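You operate a simulated robot arm through the tools that you are given. There is no shell and no other tool.

Carry out the task below with a simulated robot arm. There is one attempt and no reset: what you move stays moved.

## Task
Swap the inox piece for the iron one and log the old piece.
Fine: in the test block in the holder; shut its cover again; the old piece stays on the plate of the table scale.

It is judged by the outcome, as a careful person would: the job done as asked, and still so three seconds after it is handed in. It fails if anything else is knocked over, pushed out of place, dropped, spilled or broken. Lids that push on must go on centred and level and be pressed home; caps that screw on are set level and turned clockwise until they are tight.

## Robot
A 7-joint arm with a two-finger parallel gripper, fixed in place. Base frame: the origin is on the floor under the middle of its stand, x ahead of it, y to its left, z up. Lengths are in m, angles in rad, forces in N, time in s.
It reaches about 1.058 m from its shoulder. Its first joint turns from -2.897 to 2.897 rad. Payload 4.4 kg.
Tool frame: the origin (TCP) lies between the finger pads and is the grasp point; the fingertips stand 0.023 m ahead of it; z points along the fingers, y is the line along which they close. Largest opening 0.094 m; finger width 0.038, thickness 0.01; the body of the gripper, 0.054 by 0.096 m, starts 0.039 m behind the TCP.
Orientation is that of the tool frame in the base frame, as [roll, pitch, yaw] about the fixed x, y, z axes, in that order (R = Rz(yaw) Ry(pitch) Rx(roll)). With the fingers straight down and closing along the base's y, the tool's x points along the base's -x, its y along +y and its z along -z.

## Interface
- The arm moves only by the tool jog_arm. Its argument "rows" is one flat list of numbers, 7 for each row, row after row: the opening, from 0 (shut) to 1 (fully open), then the shift along the base's x, y, z in units of 40 mm (1.0 is 40 mm), then the turn, a rotation vector about the base's x, y, z in units of 8 degrees (1.0 is 8 degrees). In form: [grip, dx, dy, dz, wx, wy, wz, grip, dx, dy, dz, wx, wy, wz, ...]. A call has 1 to 20 rows; each row shifts and turns the commanded pose from where the row before left it. A call with a number of a shift or a turn outside -1 to 1 is refused whole. Rows are played at 5 a second. More than 0.05 m and 0.15 rad between two rows, or a gripper value outside its range, and nothing of the call is played. Where a pose cannot be reached the arm comes as near as it can. A force on the tool above 40 N (or 10 N above the force at the start of the call, whichever is more), or a blocked arm, ends the call early, and 0.2 s more pass. Each finger travels about 0.108 m/s and halts on what it meets, pressing with about 40 N; the grip force reading is that of the motor and also rises with nothing between the fingers. The clock runs only during rows and for 0.2 s after the last one: add rows that do not move to give the fingers time. It gives the time, the measured TCP pose, the force on the tool (base axes), the opening and the grip force at its end, in the units of the frame above (readings bear some noise), with the torque about the TCP (base axes, N m) and any sound that the robot's microphone picked up.
- Cameras (640 x 400 px; columns grow to the right, rows downward): "scene" is fixed at [0.2201, -0.6497, 1.5437]; the picture's right is [0.95, -0.30, 0.00], its down [-0.27, -0.85, -0.46] and it looks along [0.14, 0.44, -0.89] (base axes); focal length 278 px, centre (320, 200). "wrist" rides on the gripper at [0.086, 0.016, -0.074] in the tool frame; the picture's right is [-0.18, 0.98, 0.00], its down [-0.58, -0.11, -0.81] and it looks along [-0.79, -0.15, 0.59] (tool axes); focal length 243 px, centre (320, 200). There is no depth. A picture from a camera that has moved, and an enlarged one, comes with that camera's place and axes in the base frame and with its lens.
- camera(camera): a new picture of that camera. The clock stands still meanwhile.
- enlarge(camera, box): a new picture of the part [left, top, right, bottom] of that camera's present view, enlarged. The clock stands still meanwhile.
- finish_job(): hands the job in; it is judged then, once.

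Nothing tells you positions but the pictures and the camera data. Unless the task says otherwise, let go and move clear before handing in.

The tools are called after "Emit:" by a JSON object that holds its "fn" and its "kwargs". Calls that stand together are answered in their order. jog_arm: Moves the arm, as the interface text tells. Its arguments: {"type":"object","properties":{"rows":{"type":"array"}},"required":["rows"]} The other tools are called the same way: camera (camera) takes a picture; enlarge (camera, box) takes an enlarged picture of a part of a camera's view; finish_job () hands the job in.

At the start:

```text
time: 0.0
position: [0.5338, -0.3412, 1.1834]
ee_rot: [3.141, 0.002, -3.141]
force: [-0.1, 0.3, -0.3]
wrist_torque: [-0.02, 0.04, 0.0]
gripper_width: 0.0938
grasp_force: 0.0
```

scene: 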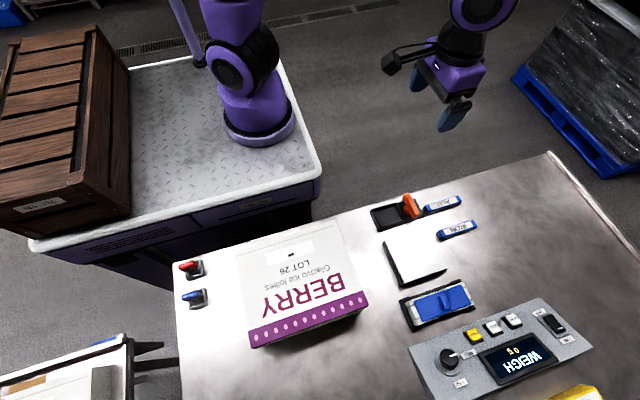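
wrist: 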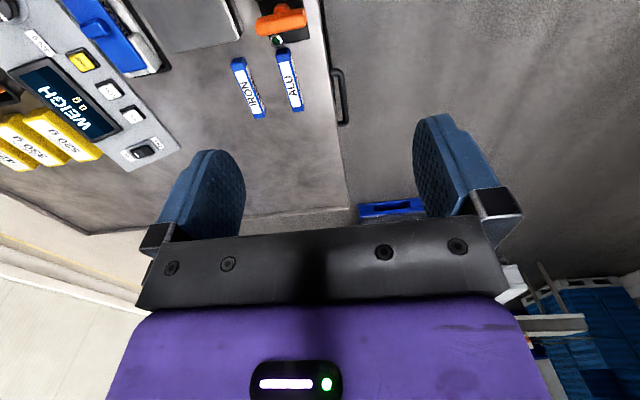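

I see a table with a scale (plate, console reading "WEIGH 0 g"), a blue-covered holder, two labelled bars (ALU, IRON), an orange-handled device and a box. I'll look closer before moving.

Emit:
{"fn": "enlarge", "kwargs": {"camera": "scene", "box": [360, 180, 520, 280]}}

Emit:
{"fn": "enlarge", "kwargs": {"camera": "scene", "box": [380, 260, 620, 400]}}

Emit:
{"fn": "enlarge", "kwargs": {"camera": "wrist", "box": [0, 0, 340, 210]}}

Emit:
{"fn": "enlarge", "kwargs": {"camera": "scene", "box": [160, 230, 400, 380]}}

```text
4.00 times, centred on (440, 230) of scene
camera zoom: at [0.2201, -0.6497, 1.5437], right [0.95, -0.3, 0.0], down [-0.27, -0.85, -0.46], along [0.14, 0.44, -0.89], focal length 1110 px, centre (-160, 80)
```

zoom: 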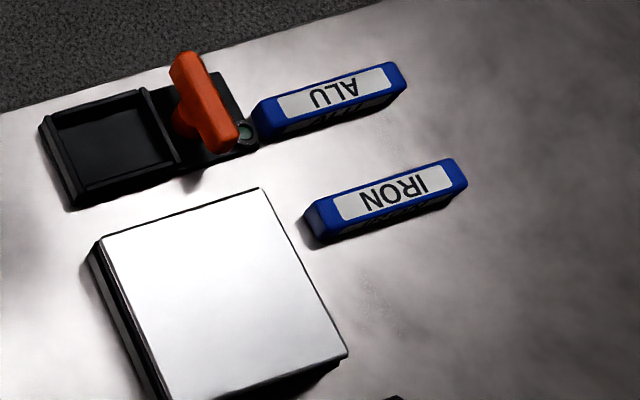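

```text
2.67 times, centred on (500, 330) of scene
camera zoom: at [0.2201, -0.6497, 1.5437], right [0.95, -0.3, 0.0], down [-0.27, -0.85, -0.46], along [0.14, 0.44, -0.89], focal length 740 px, centre (-160, -147)
```

zoom: 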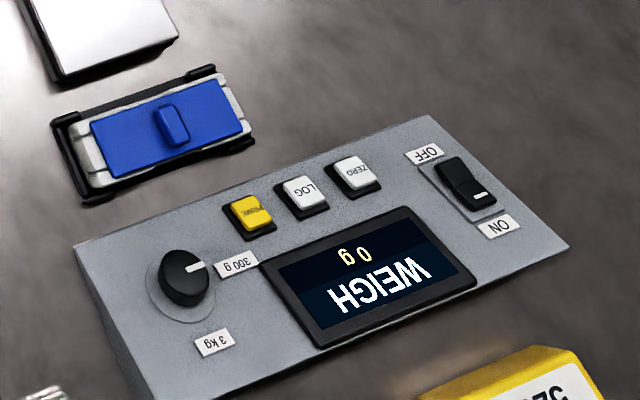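

```text
1.88 times, centred on (170, 105) of wrist
camera zoom: at [0.4473, -0.325, 1.2588], right [0.18, 0.98, 0.0], down [0.58, -0.11, 0.81], along [0.79, -0.15, -0.59], focal length 457 px, centre (602, 379)
```

zoom: 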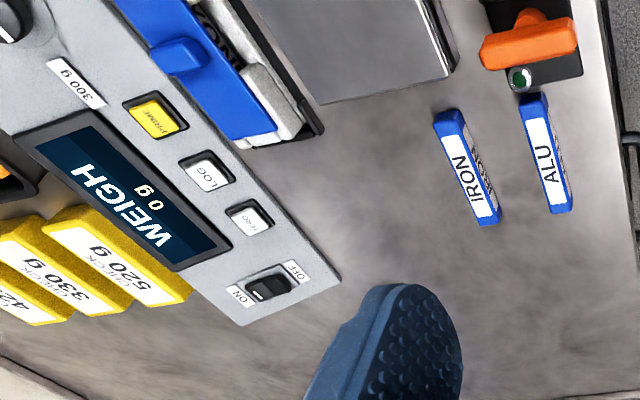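

```text
2.67 times, centred on (280, 305) of scene
camera zoom: at [0.2201, -0.6497, 1.5437], right [0.95, -0.3, 0.0], down [-0.27, -0.85, -0.46], along [0.14, 0.44, -0.89], focal length 740 px, centre (427, -80)
```

zoom: 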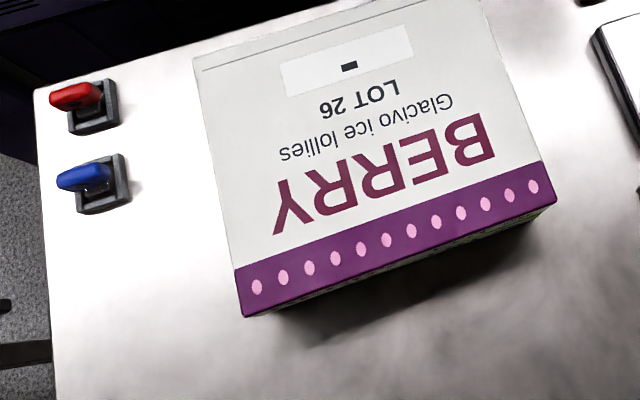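

The items look roughly axis-aligned: iron piece near (0.656, -0.50), scale plate near (0.52, -0.53), holder near (0.52, -0.667), console beyond. I move over the holder to look at it with the wrist camera.

Emit:
{"fn": "jog_arm", "kwargs": {"rows": [1, -0.185, -0.815, -0.383, 0, 0, 0, 1, -0.185, -0.815, -0.383, 0, 0, 0, 1, -0.185, -0.815, -0.383, 0, 0, 0, 1, -0.185, -0.815, -0.383, 0, 0, 0, 1, -0.185, -0.815, -0.383, 0, 0, 0, 1, -0.185, -0.815, -0.383, 0, 0, 0, 1, -0.185, -0.815, -0.383, 0, 0, 0, 1, -0.185, -0.815, -0.383, 0, 0, 0, 1, -0.185, -0.815, -0.383, 0, 0, 0, 1, -0.185, -0.815, -0.383, 0, 0, 0, 1, 0, 0, 0, 0, 0, 0]}}

Emit:
{"fn": "camera", "kwargs": {"camera": "wrist"}}

Emit:
{"fn": "camera", "kwargs": {"camera": "scene"}}

```text
time: 2.4
position: [0.4612, -0.6699, 1.0296]
ee_rot: [3.14, 0.0, -3.141]
force: [0.0, 0.7, 0.7]
wrist_torque: [0.0, 0.0, -0.01]
gripper_width: 0.094
grasp_force: 0.0
```

```text
taken
camera wrist: at [0.374, -0.6525, 1.1052], right [0.18, 0.98, 0.0], down [0.58, -0.11, 0.81], along [0.79, -0.15, -0.59], focal length 243 px, centre (320, 200)
```

wrist: 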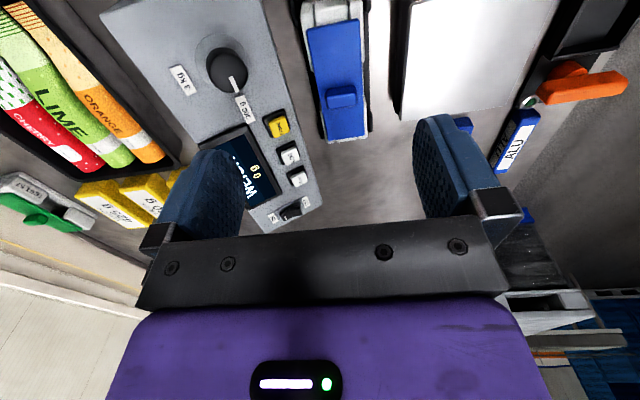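

```text
taken
```

scene: 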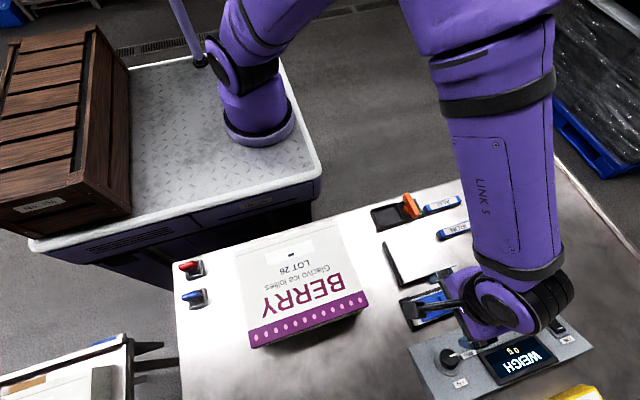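

The holder with the blue cover is visible; there's also a green-covered object further off beside the check weights. I'll zoom on both.

Emit:
{"fn": "enlarge", "kwargs": {"camera": "wrist", "box": [280, 0, 400, 150]}}

Emit:
{"fn": "enlarge", "kwargs": {"camera": "wrist", "box": [0, 140, 180, 260]}}

Emit:
{"fn": "enlarge", "kwargs": {"camera": "wrist", "box": [160, 30, 330, 235]}}

Emit:
{"fn": "enlarge", "kwargs": {"camera": "wrist", "box": [460, 0, 640, 190]}}

```text
2.67 times, centred on (340, 75) of wrist
camera zoom: at [0.374, -0.6525, 1.1052], right [0.18, 0.98, 0.0], down [0.58, -0.11, 0.81], along [0.79, -0.15, -0.59], focal length 647 px, centre (267, 533)
```

zoom: 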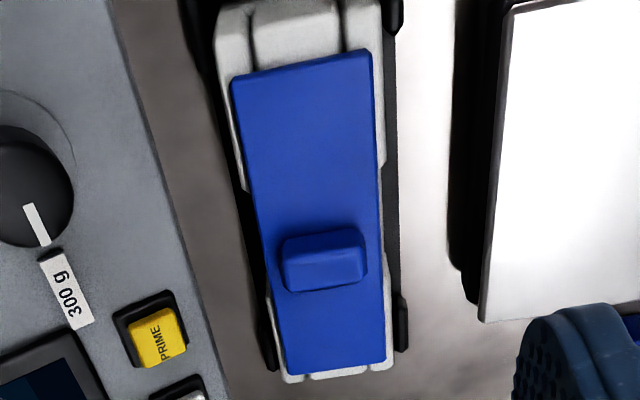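

```text
3.33 times, centred on (90, 200) of wrist
camera zoom: at [0.374, -0.6525, 1.1052], right [0.18, 0.98, 0.0], down [0.58, -0.11, 0.81], along [0.79, -0.15, -0.59], focal length 809 px, centre (1087, 200)
```

zoom: 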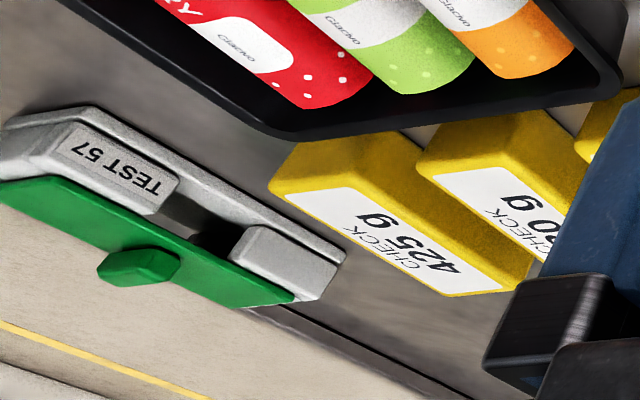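

```text
1.95 times, centred on (245, 132) of wrist
camera zoom: at [0.374, -0.6525, 1.1052], right [0.18, 0.98, 0.0], down [0.58, -0.11, 0.81], along [0.79, -0.15, -0.59], focal length 473 px, centre (466, 332)
```

zoom: 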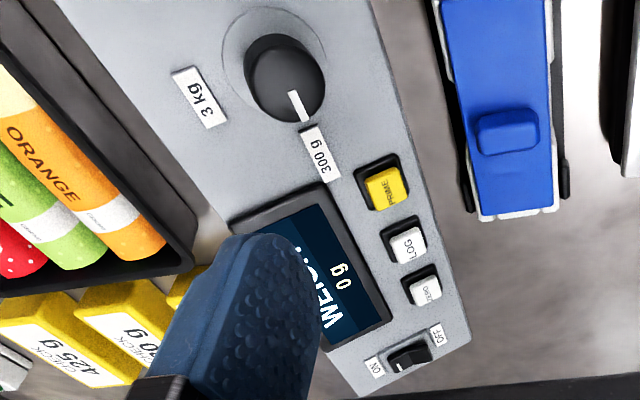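

```text
2.11 times, centred on (550, 95) of wrist
camera zoom: at [0.374, -0.6525, 1.1052], right [0.18, 0.98, 0.0], down [0.58, -0.11, 0.81], along [0.79, -0.15, -0.59], focal length 511 px, centre (-164, 421)
```

zoom: 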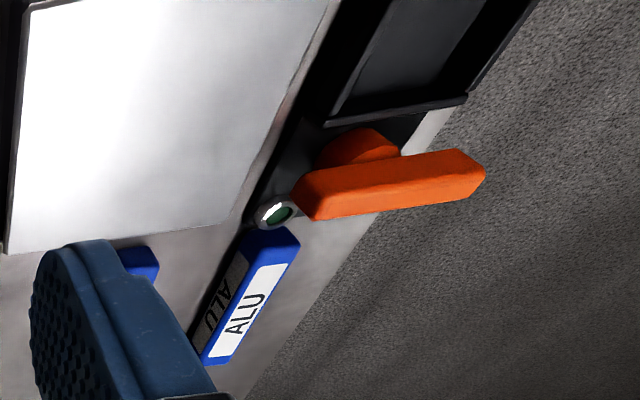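

The unmarked blue-covered block sits in the black holder; the green-covered "TEST 57" block is a spare lying out of any holder, so I leave it alone. I go lower to see how the blue cover opens.

Emit:
{"fn": "jog_arm", "kwargs": {"rows": [1, -0.2, 0.08, -0.8, 0, 0, 0, 1, -0.2, 0, -0.8, 0, 0, 0, 1, -0.2, 0, -0.8, 0, 0, 0, 1, 0, 0, 0, 0, 0, 0]}}

Emit:
{"fn": "camera", "kwargs": {"camera": "wrist"}}

Emit:
{"fn": "enlarge", "kwargs": {"camera": "wrist", "box": [230, 40, 430, 220]}}

Emit:
{"fn": "enlarge", "kwargs": {"camera": "scene", "box": [380, 240, 540, 350]}}

```text
time: 3.4
position: [0.4372, -0.6647, 0.9351]
ee_rot: [3.141, 0.001, 3.14]
force: [0.0, -0.5, 0.3]
wrist_torque: [0.01, 0.0, 0.0]
gripper_width: 0.0938
grasp_force: 0.1
```

```text
taken
camera wrist: at [0.3489, -0.6478, 1.0105], right [0.18, 0.98, 0.0], down [0.58, -0.11, 0.81], along [0.79, -0.15, -0.59], focal length 243 px, centre (320, 200)
```

wrist: 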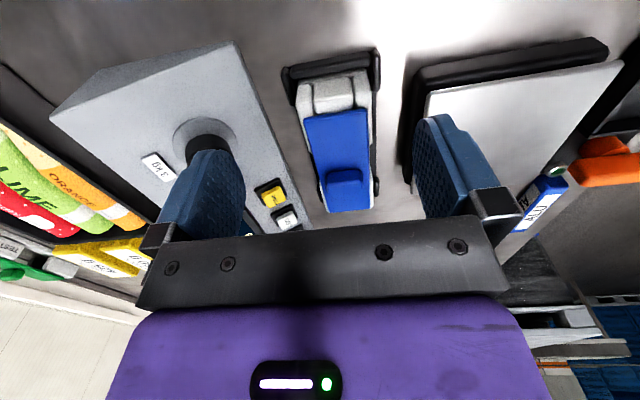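

```text
2.22 times, centred on (330, 130) of wrist
camera zoom: at [0.3489, -0.6478, 1.0105], right [0.18, 0.98, 0.0], down [0.58, -0.11, 0.81], along [0.79, -0.15, -0.59], focal length 539 px, centre (298, 356)
```

zoom: 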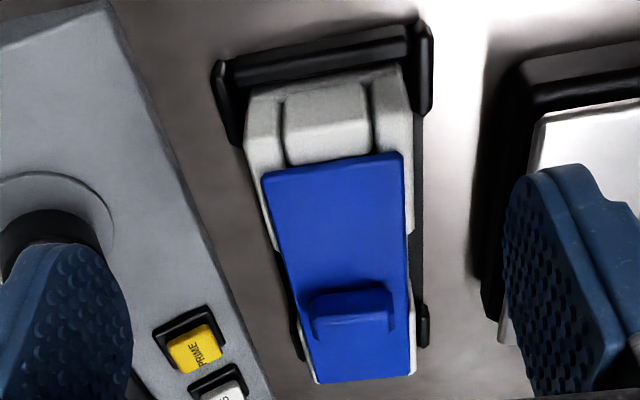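

```text
3.64 times, centred on (460, 295) of scene
camera zoom: at [0.2201, -0.6497, 1.5437], right [0.95, -0.3, 0.0], down [-0.27, -0.85, -0.46], along [0.14, 0.44, -0.89], focal length 1009 px, centre (-189, -146)
```

zoom: 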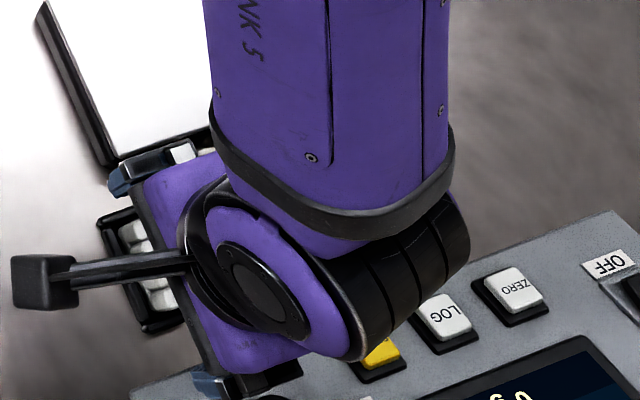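

The cover is a flat plate with an offset knob over the block. I turn the wrist 90° to view the block's long side from the robot side.

Emit:
{"fn": "jog_arm", "kwargs": {"rows": [1, 0, 0.1, 0.4, 0, 0, 0, 1, 0.17, 0.21, 0, 0, 0, -0.9375, 1, 0.17, 0.21, 0, 0, 0, -0.9375, 1, 0.17, 0.21, 0, 0, 0, -0.9375, 1, 0.17, 0.21, 0, 0, 0, -0.9375, 1, 0.17, 0.21, 0, 0, 0, -0.9375, 1, 0.17, 0.21, 0, 0, 0, -0.9375, 1, 0.17, 0.21, 0, 0, 0, -0.9375, 1, 0.17, 0.21, 0, 0, 0, -0.9375, 1, 0.17, 0.21, 0, 0, 0, -0.9375, 1, 0.17, 0.21, 0, 0, 0, -0.9375, 1, 0.17, 0.21, 0, 0, 0, -0.9375, 1, 0.17, 0.21, 0, 0, 0, -0.9375, 1, 0, 0, 0, 0, 0, 0]}}

Emit:
{"fn": "camera", "kwargs": {"camera": "wrist"}}

Emit:
{"fn": "enlarge", "kwargs": {"camera": "wrist", "box": [230, 80, 430, 230]}}

```text
time: 6.4
position: [0.5183, -0.5612, 0.9501]
ee_rot: [-3.141, -0.001, 1.568]
force: [-0.3, -0.2, -0.3]
wrist_torque: [-0.01, 0.0, -0.03]
gripper_width: 0.094
grasp_force: 0.0
```

```text
taken
camera wrist: at [0.5341, -0.4734, 1.026], right [0.98, -0.19, 0.0], down [-0.11, -0.58, 0.81], along [-0.15, -0.79, -0.59], focal length 243 px, centre (320, 200)
```

wrist: 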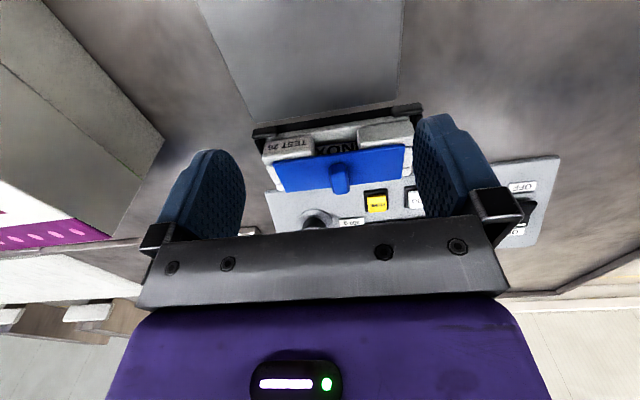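

```text
2.67 times, centred on (330, 155) of wrist
camera zoom: at [0.5341, -0.4734, 1.026], right [0.98, -0.19, 0.0], down [-0.11, -0.58, 0.81], along [-0.15, -0.79, -0.59], focal length 647 px, centre (293, 320)
```

zoom: 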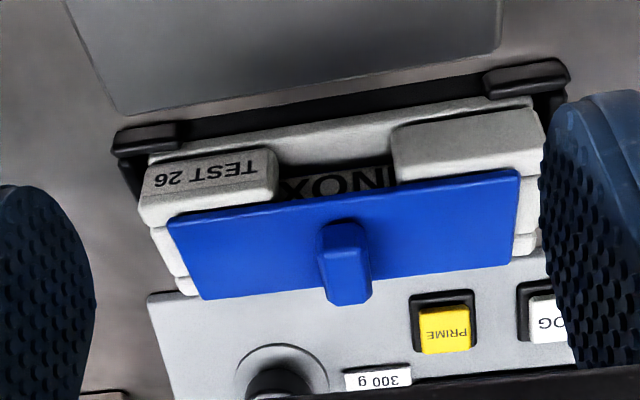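

The block is "TEST 26" holding the INOX piece, visible through a side cut-out. I get closer to understand the cover's fit.

Emit:
{"fn": "jog_arm", "kwargs": {"rows": [1, 0, -0.3, -0.5, 0, 0, 0, 1, 0, -0.3, -0.5, 0, 0, 0, 1, 0, 0, 0, 0, 0, 0]}}

Emit:
{"fn": "enlarge", "kwargs": {"camera": "wrist", "box": [220, 100, 440, 240]}}

Emit:
{"fn": "camera", "kwargs": {"camera": "wrist"}}

```text
time: 7.2
position: [0.519, -0.5829, 0.9104]
ee_rot: [-3.142, -0.001, 1.571]
force: [0.3, -0.2, 0.1]
wrist_torque: [0.01, -0.02, 0.04]
gripper_width: 0.0937
grasp_force: 0.1
```

```text
2.86 times, centred on (330, 170) of wrist
camera zoom: at [0.5341, -0.4968, 0.9861], right [0.98, -0.18, 0.0], down [-0.11, -0.58, 0.81], along [-0.15, -0.79, -0.59], focal length 693 px, centre (291, 286)
```

zoom: 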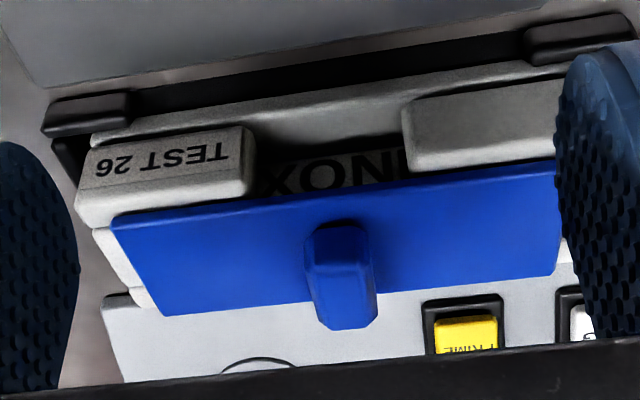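

```text
taken
camera wrist: at [0.5341, -0.4968, 0.9861], right [0.98, -0.18, 0.0], down [-0.11, -0.58, 0.81], along [-0.15, -0.79, -0.59], focal length 243 px, centre (320, 200)
```

wrist: 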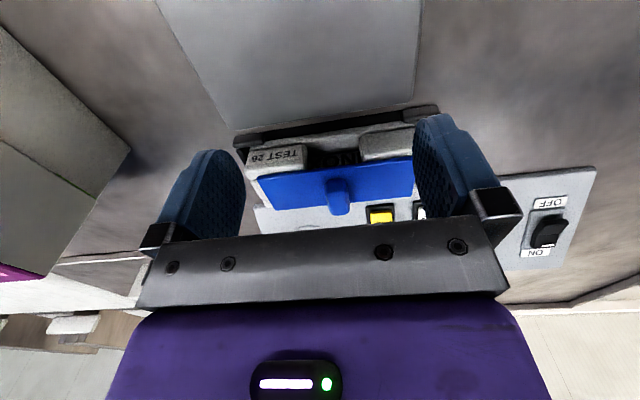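

I'll back off so the scene camera has a clear, strongly zoomed view of the holder.

Emit:
{"fn": "jog_arm", "kwargs": {"rows": [1, 0, 0.8, 0.6, 0, 0, 0, 1, 0, 0.8, 0.6, 0, 0, 0, 1, 0, 0.8, 0.6, 0, 0, 0, 1, 0, 0.8, 0.6, 0, 0, 0, 1, 0, 0.8, 0.3, 0, 0, 0, 1, 0, 0, 0, 0, 0, 0]}}

Emit:
{"fn": "enlarge", "kwargs": {"camera": "scene", "box": [396, 275, 484, 335]}}

Emit:
{"fn": "enlarge", "kwargs": {"camera": "wrist", "box": [240, 0, 440, 180]}}

```text
time: 8.6
position: [0.5164, -0.4273, 1.0187]
ee_rot: [-3.141, 0.0, 1.571]
force: [-0.8, -0.9, -0.1]
wrist_torque: [0.03, -0.02, -0.01]
gripper_width: 0.0937
grasp_force: 0.0
```

```text
6.67 times, centred on (440, 305) of scene
camera zoom: at [0.2201, -0.6497, 1.5437], right [0.95, -0.3, 0.0], down [-0.27, -0.85, -0.46], along [0.14, 0.44, -0.89], focal length 1851 px, centre (-480, -500)
```

zoom: 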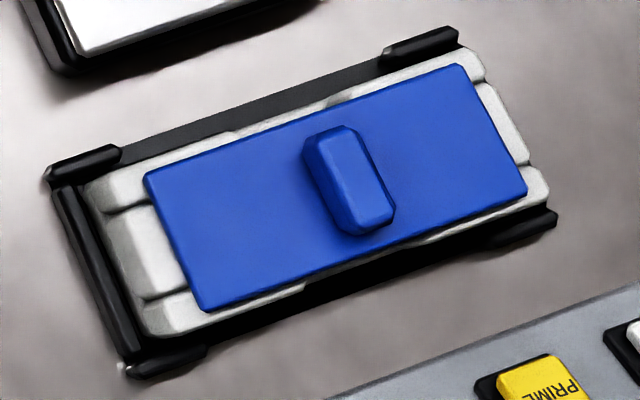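

```text
2.22 times, centred on (340, 90) of wrist
camera zoom: at [0.5313, -0.3388, 1.0946], right [0.98, -0.18, 0.0], down [-0.11, -0.58, 0.81], along [-0.15, -0.79, -0.59], focal length 539 px, centre (276, 444)
```

zoom: 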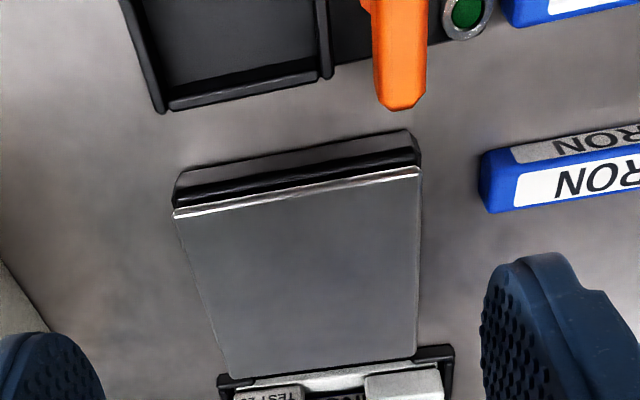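

The scene zoom shows a flat lift-off plate resting on the block's pads, with a centred knob (about 33 mm along y, 14 mm thick); the block sits in a frame open at its +x end. I estimate the cover at x 0.457–0.583, y -0.631 to -0.677, top z 0.854, and approach above the knob with fingers closing along x.

Emit:
{"fn": "jog_arm", "kwargs": {"rows": [1, 0.007, -0.82, -0.316, 0, 0, 0, 1, 0.007, -0.82, -0.316, 0, 0, 0, 1, 0.007, -0.82, -0.316, 0, 0, 0, 1, 0.007, -0.82, -0.316, 0, 0, 0, 1, 0.007, -0.82, -0.316, 0, 0, 0, 1, 0.007, -0.82, -0.316, 0, 0, 0, 1, 0.007, -0.82, -0.316, 0, 0, 0, 1, 0, 0, 0, 0, 0, 0]}}

Emit:
{"fn": "camera", "kwargs": {"camera": "wrist"}}

Emit:
{"fn": "enlarge", "kwargs": {"camera": "wrist", "box": [200, 40, 460, 220]}}

Emit:
{"fn": "enlarge", "kwargs": {"camera": "scene", "box": [380, 230, 540, 330]}}

```text
time: 10.4
position: [0.5219, -0.6548, 0.9318]
ee_rot: [3.141, -0.001, 1.57]
force: [-0.9, 0.3, 0.2]
wrist_torque: [-0.02, 0.03, -0.01]
gripper_width: 0.0939
grasp_force: 0.1
```

```text
taken
camera wrist: at [0.5371, -0.5669, 1.0057], right [0.98, -0.18, 0.0], down [-0.11, -0.58, 0.81], along [-0.15, -0.79, -0.59], focal length 243 px, centre (320, 200)
```

wrist: 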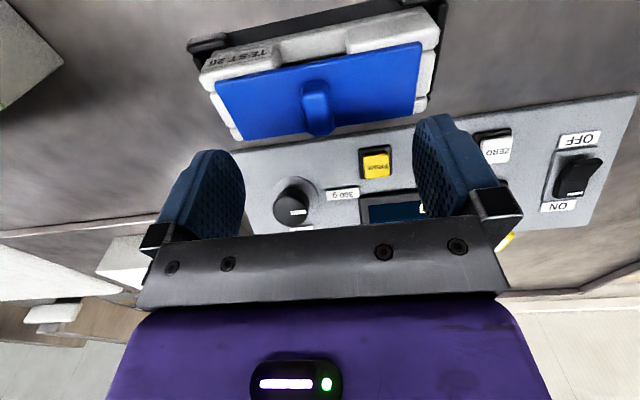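

```text
2.22 times, centred on (330, 130) of wrist
camera zoom: at [0.5371, -0.5669, 1.0057], right [0.98, -0.18, 0.0], down [-0.11, -0.58, 0.81], along [-0.15, -0.79, -0.59], focal length 539 px, centre (298, 356)
```

zoom: 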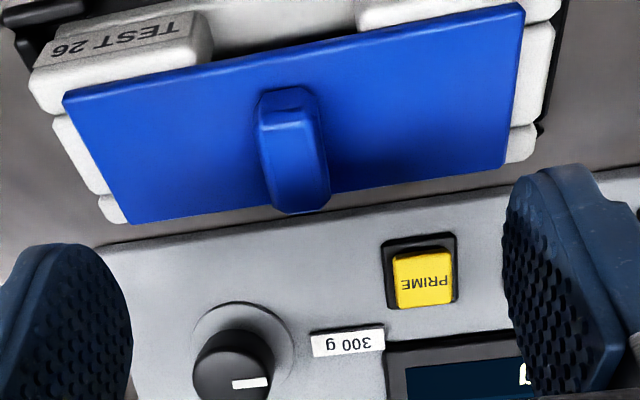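

```text
4.00 times, centred on (460, 280) of scene
camera zoom: at [0.2201, -0.6497, 1.5437], right [0.95, -0.3, 0.0], down [-0.27, -0.85, -0.46], along [0.14, 0.44, -0.89], focal length 1110 px, centre (-240, -120)
```

zoom: 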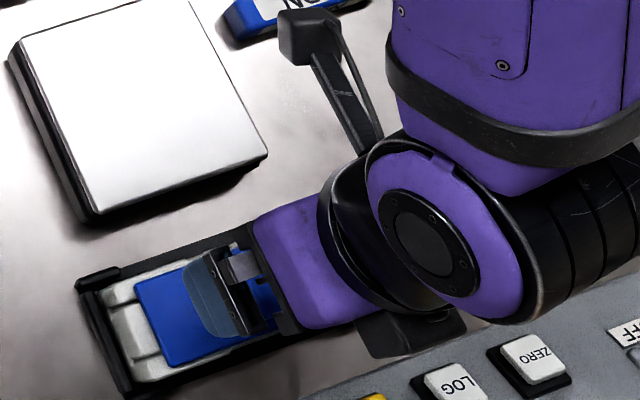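

The cover centre is confirmed at about (0.520, -0.656). I lower over the knob and check before closing.

Emit:
{"fn": "jog_arm", "kwargs": {"rows": [1, 0, -0.03, -0.4, 0, 0, 0, 1, 0, 0, -0.4, 0, 0, 0, 1, 0, 0, -0.4, 0, 0, 0, 1, 0, 0, 0, 0, 0, 0]}}

Emit:
{"fn": "camera", "kwargs": {"camera": "wrist"}}

Emit:
{"fn": "enlarge", "kwargs": {"camera": "scene", "box": [396, 275, 484, 335]}}

```text
time: 11.4
position: [0.5206, -0.656, 0.8812]
ee_rot: [3.141, 0.0, 1.572]
force: [0.3, 0.0, 0.6]
wrist_torque: [-0.03, 0.0, 0.02]
gripper_width: 0.094
grasp_force: 0.1
```

```text
taken
camera wrist: at [0.536, -0.5688, 0.9567], right [0.98, -0.18, 0.0], down [-0.11, -0.58, 0.81], along [-0.15, -0.79, -0.59], focal length 243 px, centre (320, 200)
```

wrist: 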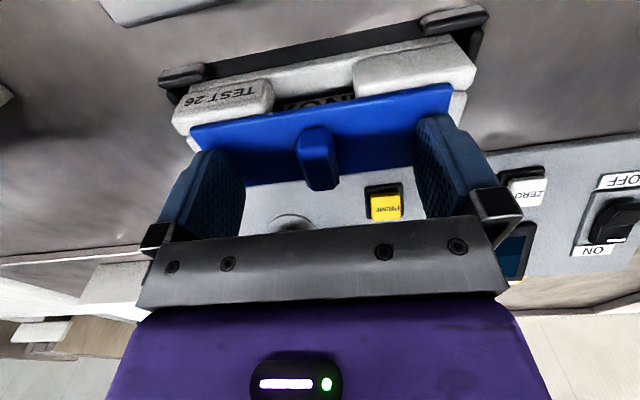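

```text
6.67 times, centred on (440, 305) of scene
camera zoom: at [0.2201, -0.6497, 1.5437], right [0.95, -0.3, 0.0], down [-0.27, -0.85, -0.46], along [0.14, 0.44, -0.89], focal length 1851 px, centre (-480, -500)
```

zoom: 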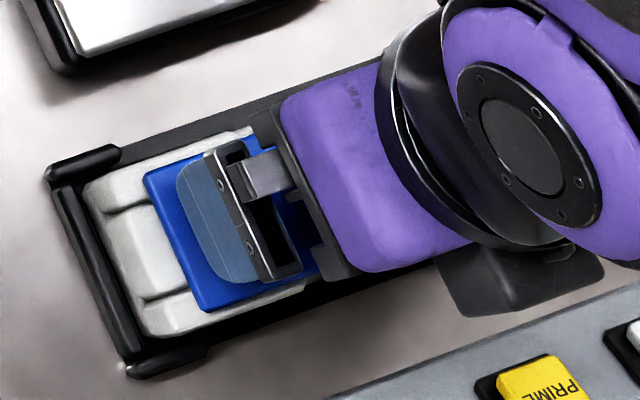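

Aligned; now close on the knob.

Emit:
{"fn": "jog_arm", "kwargs": {"rows": [0.5, 0, 0, 0, 0, 0, 0, 0.25, 0, 0, 0, 0, 0, 0, 0, 0, 0, 0, 0, 0, 0, 0, 0, 0, 0, 0, 0, 0, 0, 0, 0, 0, 0, 0, 0]}}

Emit:
{"fn": "camera", "kwargs": {"camera": "wrist"}}

```text
time: 12.6
position: [0.5202, -0.656, 0.8828]
ee_rot: [-3.14, 0.0, 1.571]
force: [-1.4, 0.2, -0.4]
wrist_torque: [-0.02, 0.04, 0.05]
gripper_width: 0.0171
grasp_force: 40.3
```

```text
taken
camera wrist: at [0.536, -0.5687, 0.9568], right [0.98, -0.18, 0.0], down [-0.11, -0.58, 0.81], along [-0.15, -0.79, -0.59], focal length 243 px, centre (320, 200)
```

wrist: 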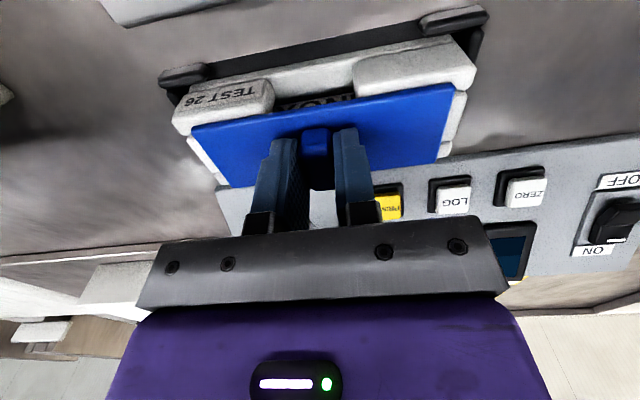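

Gripped (17 mm). A small lift to test whether the cover comes straight off.

Emit:
{"fn": "jog_arm", "kwargs": {"rows": [0, 0, 0, 0.05, 0, 0, 0, 0, 0, 0, 0.05, 0, 0, 0, 0, 0, 0, 0.05, 0, 0, 0]}}

Emit:
{"fn": "enlarge", "kwargs": {"camera": "wrist", "box": [140, 0, 500, 230]}}

```text
time: 13.4
position: [0.5202, -0.6556, 0.8878]
ee_rot: [-3.141, 0.0, 1.571]
force: [-0.7, 0.1, -4.1]
wrist_torque: [-0.01, 0.0, -0.01]
gripper_width: 0.017
grasp_force: 40.0
```

```text
1.74 times, centred on (320, 115) of wrist
camera zoom: at [0.5358, -0.568, 0.9632], right [0.98, -0.18, 0.0], down [-0.11, -0.58, 0.81], along [-0.15, -0.79, -0.59], focal length 422 px, centre (320, 348)
```

zoom: 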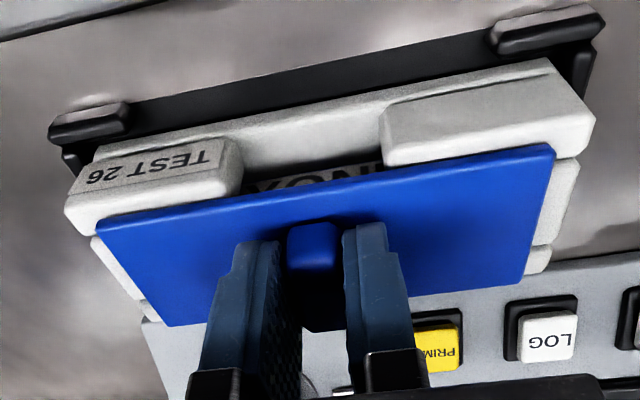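

The reading shows about 4 N; I lift a bit more and compare with the scene view to be sure only the cover moves.

Emit:
{"fn": "jog_arm", "kwargs": {"rows": [0, 0, 0, 0.05, 0, 0, 0, 0, 0, 0, 0.05, 0, 0, 0, 0, 0, 0, 0.05, 0, 0, 0]}}

Emit:
{"fn": "enlarge", "kwargs": {"camera": "wrist", "box": [140, 0, 500, 230]}}

Emit:
{"fn": "enlarge", "kwargs": {"camera": "scene", "box": [396, 275, 484, 335]}}

```text
time: 14.2
position: [0.5203, -0.6547, 0.8934]
ee_rot: [3.141, 0.002, 1.571]
force: [-0.6, -0.4, -4.4]
wrist_torque: [0.02, -0.05, -0.02]
gripper_width: 0.017
grasp_force: 40.3
```

```text
1.74 times, centred on (320, 115) of wrist
camera zoom: at [0.5356, -0.5675, 0.9689], right [0.98, -0.18, 0.0], down [-0.11, -0.58, 0.81], along [-0.15, -0.79, -0.59], focal length 422 px, centre (320, 348)
```

zoom: 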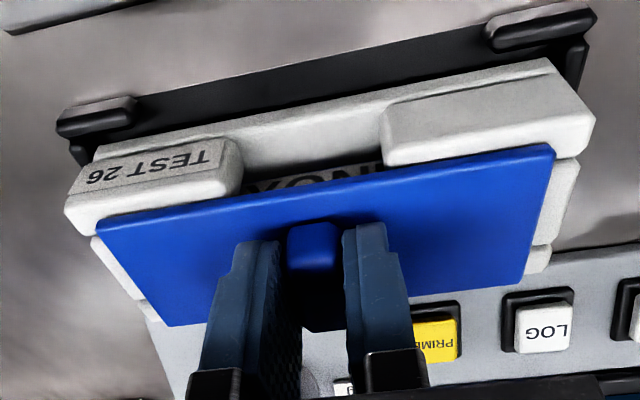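

```text
6.67 times, centred on (440, 305) of scene
camera zoom: at [0.2201, -0.6497, 1.5437], right [0.95, -0.3, 0.0], down [-0.27, -0.85, -0.46], along [0.14, 0.44, -0.89], focal length 1851 px, centre (-480, -500)
```

zoom: 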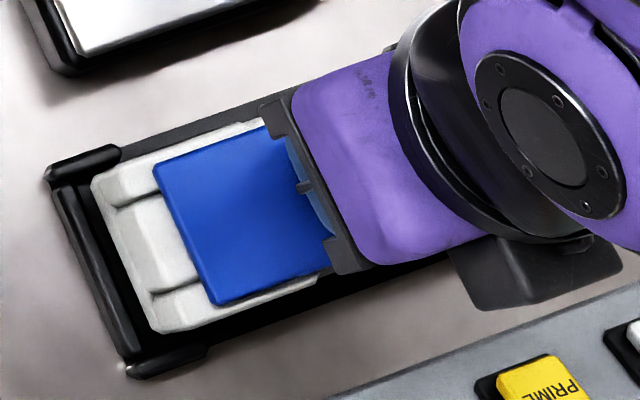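

The whole block is coming up with the cover, so the cover is captive (most likely a slide with runners in the block's long grooves). I set the block back down exactly where it was.

Emit:
{"fn": "jog_arm", "kwargs": {"rows": [0, 0, 0, -0.05, 0, 0, 0, 0, 0, 0, -0.05, 0, 0, 0, 0, 0, 0, -0.05, 0, 0, 0, 0, 0, 0, -0.05, 0, 0, 0, 0, 0, 0, -0.05, 0, 0, 0, 0, 0, 0, -0.05, 0, 0, 0, 0, 0, 0, 0, 0, 0, 0]}}

Emit:
{"fn": "enlarge", "kwargs": {"camera": "wrist", "box": [140, 0, 500, 230]}}

Emit:
{"fn": "enlarge", "kwargs": {"camera": "scene", "box": [396, 275, 484, 335]}}

```text
time: 15.8
position: [0.5203, -0.6546, 0.8835]
ee_rot: [3.141, 0.0, 1.57]
force: [0.1, 2.4, 1.9]
wrist_torque: [0.17, 0.02, 0.01]
gripper_width: 0.0171
grasp_force: 40.2
```

```text
1.74 times, centred on (320, 115) of wrist
camera zoom: at [0.5356, -0.568, 0.9569], right [0.98, -0.18, 0.0], down [-0.11, -0.58, 0.81], along [-0.15, -0.79, -0.59], focal length 422 px, centre (320, 348)
```

zoom: 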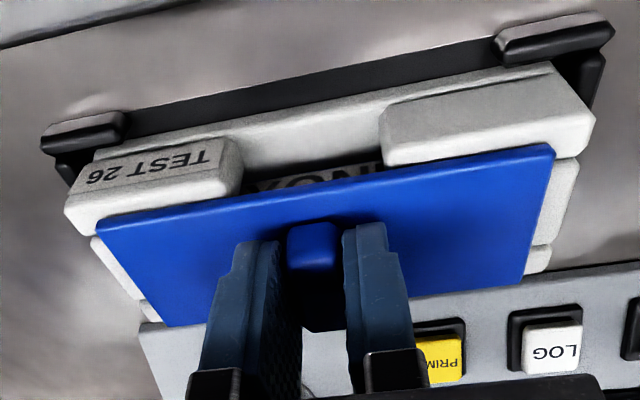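

```text
6.67 times, centred on (440, 305) of scene
camera zoom: at [0.2201, -0.6497, 1.5437], right [0.95, -0.3, 0.0], down [-0.27, -0.85, -0.46], along [0.14, 0.44, -0.89], focal length 1851 px, centre (-480, -500)
```

zoom: 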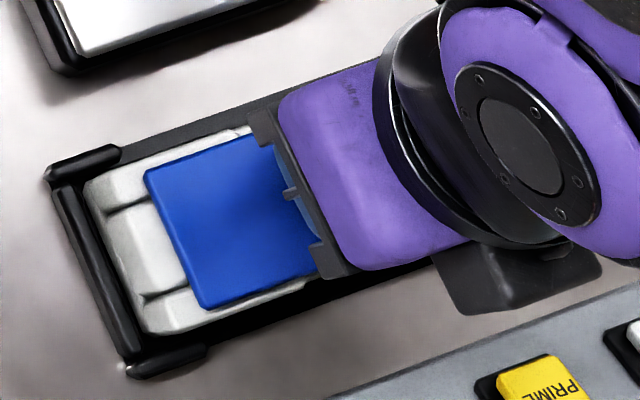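

Block is back in its seat. Now I test a gentle slide toward -x (against the holder's end stop), watching the force.

Emit:
{"fn": "jog_arm", "kwargs": {"rows": [0, -0.04, 0, 0.02, 0, 0, 0, 0, -0.04, 0, 0, 0, 0, 0, 0, -0.04, 0, 0, 0, 0, 0]}}

Emit:
{"fn": "enlarge", "kwargs": {"camera": "scene", "box": [396, 275, 484, 335]}}

Emit:
{"fn": "enlarge", "kwargs": {"camera": "wrist", "box": [140, 0, 500, 230]}}

```text
time: 16.6
position: [0.5154, -0.6562, 0.883]
ee_rot: [3.142, 0.0, 1.571]
force: [6.1, -2.4, -3.7]
wrist_torque: [-0.12, -0.29, 0.01]
gripper_width: 0.0168
grasp_force: 40.6
```

```text
6.67 times, centred on (440, 305) of scene
camera zoom: at [0.2201, -0.6497, 1.5437], right [0.95, -0.3, 0.0], down [-0.27, -0.85, -0.46], along [0.14, 0.44, -0.89], focal length 1851 px, centre (-480, -500)
```

zoom: 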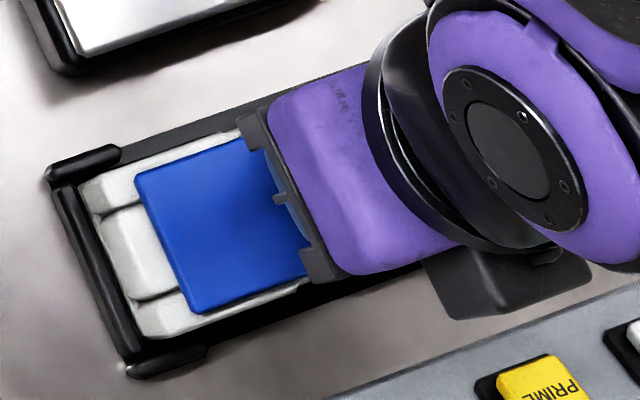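

```text
1.74 times, centred on (320, 115) of wrist
camera zoom: at [0.5314, -0.5682, 0.9581], right [0.98, -0.18, 0.0], down [-0.11, -0.58, 0.81], along [-0.15, -0.79, -0.59], focal length 422 px, centre (320, 348)
```

zoom: 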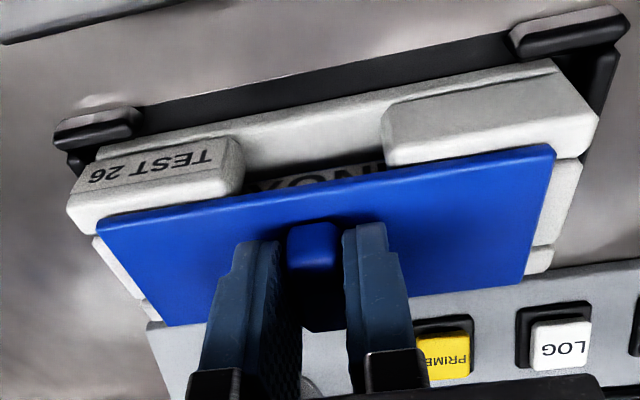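

The block took up ~3 mm of play to the stop and the cover appears to have started sliding relative to it (about 6 N). I continue a little further in -x.

Emit:
{"fn": "jog_arm", "kwargs": {"rows": [0, -0.05, 0, 0, 0, 0, 0, 0, -0.05, 0, 0, 0, 0, 0, 0, -0.05, 0, 0, 0, 0, 0]}}

Emit:
{"fn": "enlarge", "kwargs": {"camera": "scene", "box": [396, 275, 484, 335]}}

Emit:
{"fn": "enlarge", "kwargs": {"camera": "wrist", "box": [140, 0, 500, 230]}}

```text
time: 17.4
position: [0.514, -0.657, 0.884]
ee_rot: [3.139, 0.003, 1.573]
force: [35.0, -3.0, 10.1]
wrist_torque: [-0.07, -0.97, -0.16]
gripper_width: 0.017
grasp_force: 40.0
```

```text
6.67 times, centred on (440, 305) of scene
camera zoom: at [0.2201, -0.6497, 1.5437], right [0.95, -0.3, 0.0], down [-0.27, -0.85, -0.46], along [0.14, 0.44, -0.89], focal length 1851 px, centre (-480, -500)
```

zoom: 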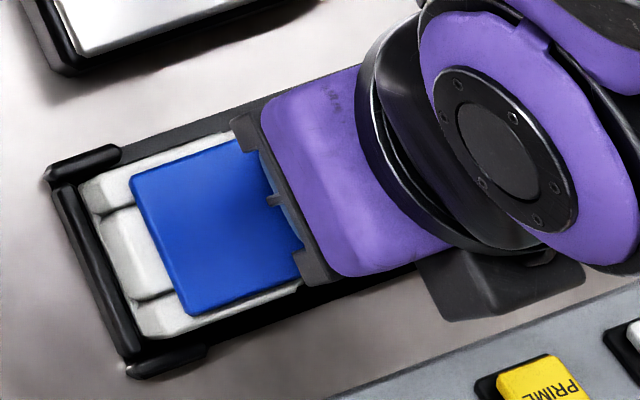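

```text
1.74 times, centred on (320, 115) of wrist
camera zoom: at [0.5287, -0.5679, 0.9589], right [0.98, -0.18, 0.0], down [-0.11, -0.58, 0.81], along [-0.14, -0.79, -0.59], focal length 422 px, centre (320, 348)
```

zoom: 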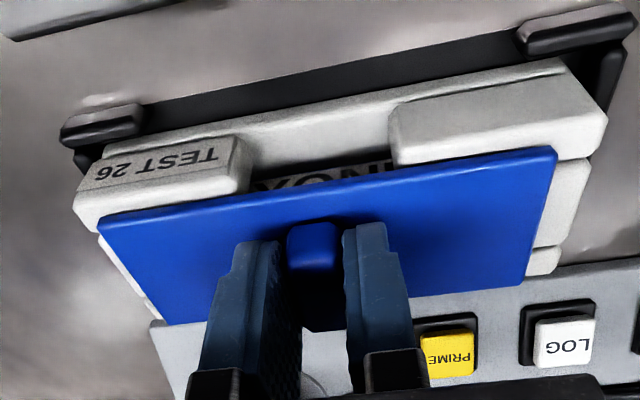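

It stopped hard after a few mm (35 N), so -x is not a free slide. I back off to relieve the force and gently test the +x direction.

Emit:
{"fn": "jog_arm", "kwargs": {"rows": [0, 0.05, 0, 0, 0, 0, 0, 0, 0.05, 0, 0, 0, 0, 0, 0, 0.05, 0, 0, 0, 0, 0, 0, 0.05, 0, 0, 0, 0, 0]}}

Emit:
{"fn": "enlarge", "kwargs": {"camera": "wrist", "box": [140, 0, 500, 230]}}

Emit:
{"fn": "enlarge", "kwargs": {"camera": "scene", "box": [396, 275, 484, 335]}}

```text
time: 18.4
position: [0.5157, -0.6576, 0.8816]
ee_rot: [-3.14, -0.002, 1.568]
force: [13.9, -1.9, 2.1]
wrist_torque: [-0.12, -0.37, 0.18]
gripper_width: 0.0172
grasp_force: 40.4
```

```text
1.74 times, centred on (320, 115) of wrist
camera zoom: at [0.5314, -0.5682, 0.9577], right [0.98, -0.19, 0.0], down [-0.11, -0.58, 0.81], along [-0.15, -0.79, -0.59], focal length 422 px, centre (320, 348)
```

zoom: 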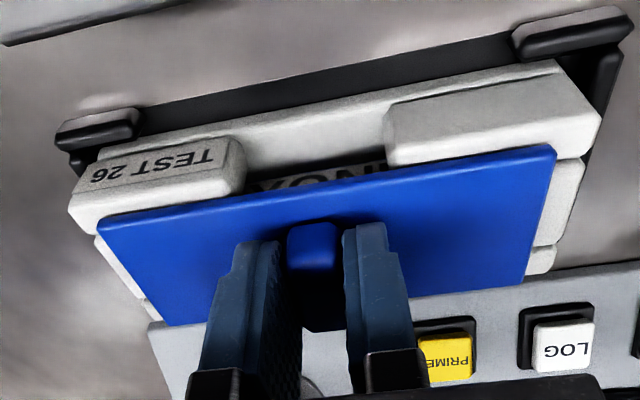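

```text
6.67 times, centred on (440, 305) of scene
camera zoom: at [0.2201, -0.6497, 1.5437], right [0.95, -0.3, 0.0], down [-0.27, -0.85, -0.46], along [0.14, 0.44, -0.89], focal length 1851 px, centre (-480, -500)
```

zoom: 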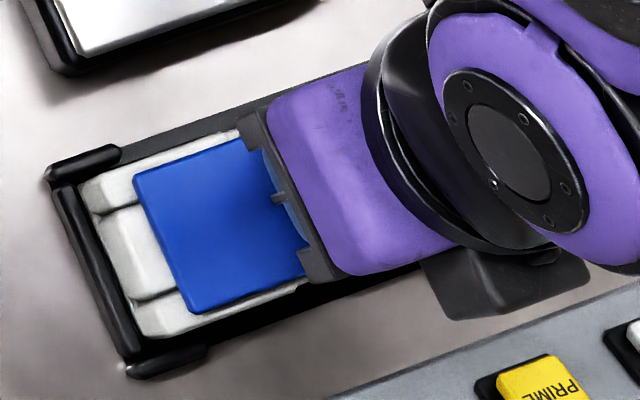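

Still a little residual force; I continue in +x gently to see whether the cover slides over the block that way.

Emit:
{"fn": "jog_arm", "kwargs": {"rows": [0, 0.05, 0, 0, 0, 0, 0, 0, 0.05, 0, 0, 0, 0, 0, 0, 0.05, 0, 0, 0, 0, 0, 0, 0.05, 0, 0, 0, 0, 0]}}

Emit:
{"fn": "enlarge", "kwargs": {"camera": "wrist", "box": [140, 0, 500, 230]}}

Emit:
{"fn": "enlarge", "kwargs": {"camera": "scene", "box": [396, 275, 484, 335]}}

```text
time: 19.4
position: [0.5242, -0.6541, 0.8832]
ee_rot: [-3.141, 0.0, 1.571]
force: [-1.5, -1.0, -4.6]
wrist_torque: [-0.07, 0.13, -0.01]
gripper_width: 0.0171
grasp_force: 40.3
```

```text
1.74 times, centred on (320, 115) of wrist
camera zoom: at [0.54, -0.5676, 0.9586], right [0.98, -0.18, 0.0], down [-0.11, -0.58, 0.81], along [-0.15, -0.79, -0.59], focal length 422 px, centre (320, 348)
```

zoom: 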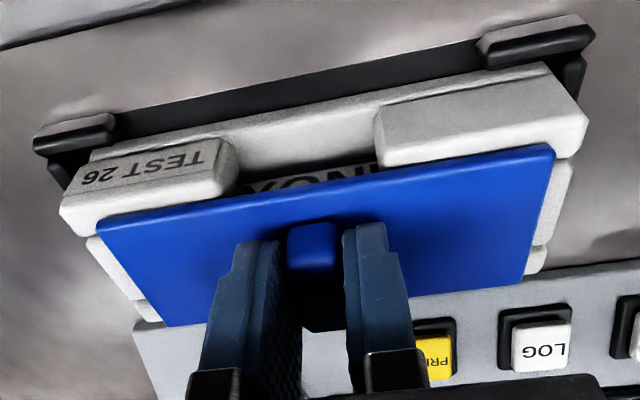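

```text
6.67 times, centred on (440, 305) of scene
camera zoom: at [0.2201, -0.6497, 1.5437], right [0.95, -0.3, 0.0], down [-0.27, -0.85, -0.46], along [0.14, 0.44, -0.89], focal length 1851 px, centre (-480, -500)
```

zoom: 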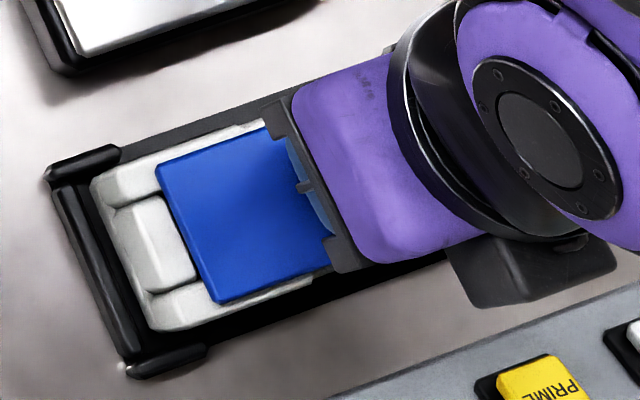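

The cover shifted ~2 mm over the block with almost no force in +x, but I'm carrying the block's weight. I lower slightly to let the block rest, then move +x further.

Emit:
{"fn": "jog_arm", "kwargs": {"rows": [0, 0, 0, -0.03, 0, 0, 0, 0, 0, 0, 0, 0, 0, 0]}}

Emit:
{"fn": "jog_arm", "kwargs": {"rows": [0, 0.05, 0, 0, 0, 0, 0, 0, 0.05, 0, 0, 0, 0, 0, 0, 0.05, 0, 0, 0, 0, 0]}}

Emit:
{"fn": "enlarge", "kwargs": {"camera": "wrist", "box": [140, 0, 500, 230]}}

Emit:
{"fn": "enlarge", "kwargs": {"camera": "scene", "box": [396, 275, 484, 335]}}

```text
time: 20.0
position: [0.5242, -0.6561, 0.8822]
ee_rot: [-3.142, 0.001, 1.571]
force: [-0.7, 1.4, -3.2]
wrist_torque: [0.04, 0.04, -0.02]
gripper_width: 0.0169
grasp_force: 39.9
```

```text
time: 20.8
position: [0.5328, -0.6542, 0.8815]
ee_rot: [3.141, 0.0, 1.571]
force: [-0.4, -0.1, -0.9]
wrist_torque: [0.03, 0.0, 0.02]
gripper_width: 0.0169
grasp_force: 39.9
```

```text
1.74 times, centred on (320, 115) of wrist
camera zoom: at [0.5472, -0.5674, 0.9569], right [0.98, -0.18, 0.0], down [-0.11, -0.58, 0.81], along [-0.15, -0.79, -0.59], focal length 422 px, centre (320, 348)
```

zoom: 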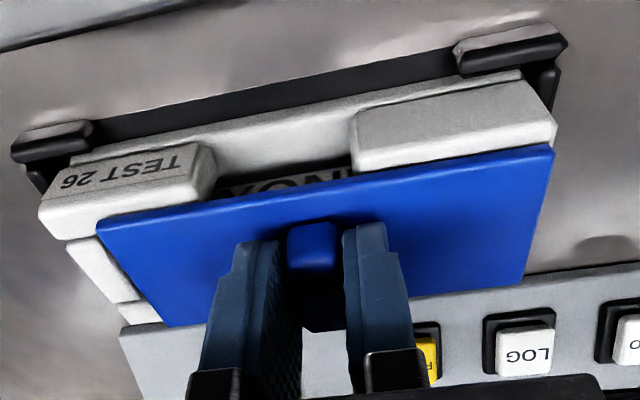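

```text
6.67 times, centred on (440, 305) of scene
camera zoom: at [0.2201, -0.6497, 1.5437], right [0.95, -0.3, 0.0], down [-0.27, -0.85, -0.46], along [0.14, 0.44, -0.89], focal length 1851 px, centre (-480, -500)
```

zoom: 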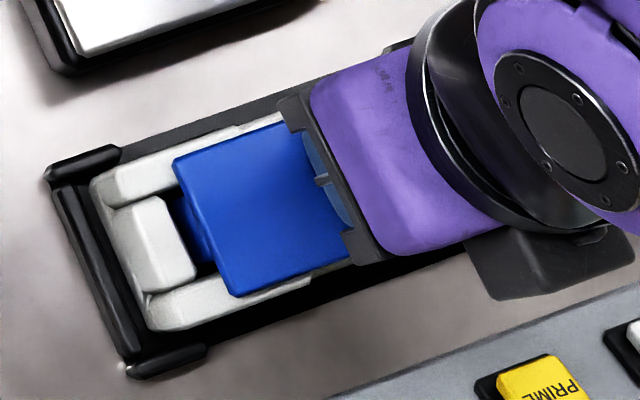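

The cover slides freely toward +x while the block stays. I continue sliding, monitoring the force.

Emit:
{"fn": "jog_arm", "kwargs": {"rows": [0, 0.1, 0, 0, 0, 0, 0, 0, 0.1, 0, 0, 0, 0, 0, 0, 0.1, 0, 0, 0, 0, 0, 0, 0.1, 0, 0, 0, 0, 0, 0, 0.1, 0, 0, 0, 0, 0, 0, 0.1, 0, 0, 0, 0, 0, 0, 0.1, 0, 0, 0, 0, 0, 0, 0.1, 0, 0, 0, 0, 0, 0, 0.1, 0, 0, 0, 0, 0, 0, 0.1, 0, 0, 0, 0, 0]}}

Emit:
{"fn": "enlarge", "kwargs": {"camera": "wrist", "box": [140, 0, 500, 230]}}

Emit:
{"fn": "enlarge", "kwargs": {"camera": "scene", "box": [396, 275, 484, 335]}}

```text
time: 23.0
position: [0.5706, -0.6552, 0.8817]
ee_rot: [-3.141, 0.0, 1.57]
force: [0.2, -0.8, -2.0]
wrist_torque: [0.01, 0.02, 0.11]
gripper_width: 0.017
grasp_force: 40.2
```

```text
1.74 times, centred on (320, 115) of wrist
camera zoom: at [0.5868, -0.5673, 0.9571], right [0.98, -0.18, 0.0], down [-0.11, -0.58, 0.81], along [-0.15, -0.79, -0.59], focal length 422 px, centre (320, 348)
```

zoom: 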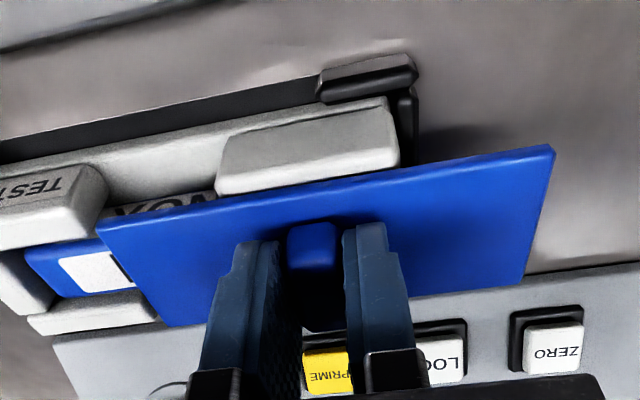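

```text
6.67 times, centred on (440, 305) of scene
camera zoom: at [0.2201, -0.6497, 1.5437], right [0.95, -0.3, 0.0], down [-0.27, -0.85, -0.46], along [0.14, 0.44, -0.89], focal length 1851 px, centre (-480, -500)
```

zoom: 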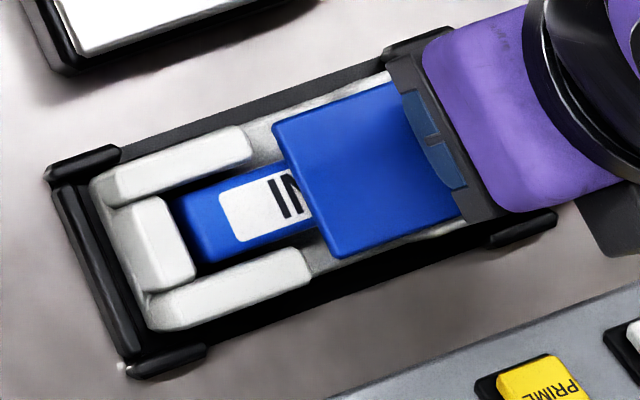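

The INOX piece is appearing in the slot. Continue sliding until it's clear, watching for a travel stop.

Emit:
{"fn": "jog_arm", "kwargs": {"rows": [0, 0.1, 0, 0, 0, 0, 0, 0, 0.1, 0, 0, 0, 0, 0, 0, 0.1, 0, 0, 0, 0, 0, 0, 0.1, 0, 0, 0, 0, 0, 0, 0.1, 0, 0, 0, 0, 0, 0, 0.1, 0, 0, 0, 0, 0, 0, 0.1, 0, 0, 0, 0, 0]}}

Emit:
{"fn": "enlarge", "kwargs": {"camera": "wrist", "box": [140, 0, 500, 230]}}

Emit:
{"fn": "enlarge", "kwargs": {"camera": "scene", "box": [396, 260, 516, 335]}}

```text
time: 24.6
position: [0.5999, -0.6554, 0.8822]
ee_rot: [-3.141, 0.001, 1.571]
force: [0.4, 0.8, 2.3]
wrist_torque: [0.18, 0.03, -0.1]
gripper_width: 0.017
grasp_force: 40.3
```

```text
1.74 times, centred on (320, 115) of wrist
camera zoom: at [0.6152, -0.5678, 0.9568], right [0.98, -0.18, 0.0], down [-0.11, -0.58, 0.81], along [-0.15, -0.79, -0.59], focal length 422 px, centre (320, 348)
```

zoom: 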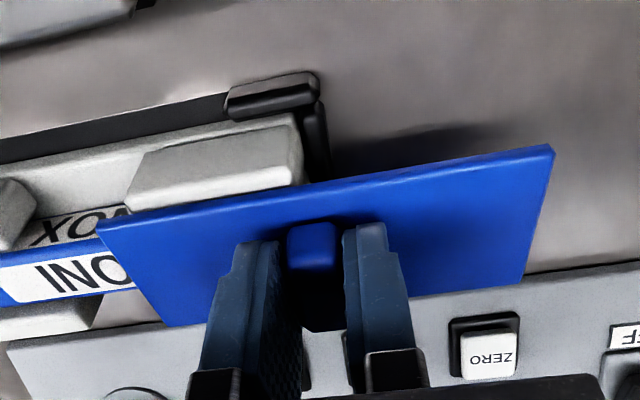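

```text
5.33 times, centred on (456, 298) of scene
camera zoom: at [0.2201, -0.6497, 1.5437], right [0.95, -0.3, 0.0], down [-0.27, -0.85, -0.46], along [0.14, 0.44, -0.89], focal length 1480 px, centre (-405, -320)
```

zoom: 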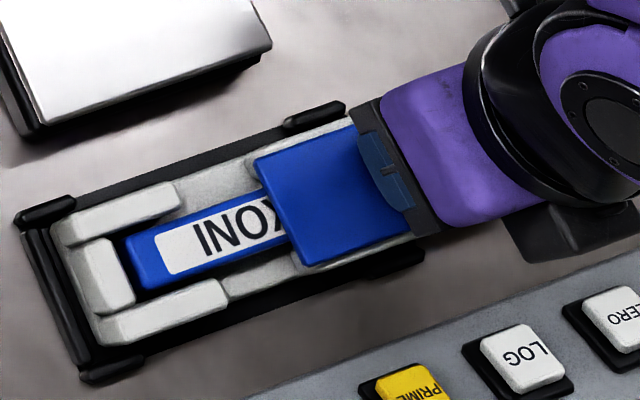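

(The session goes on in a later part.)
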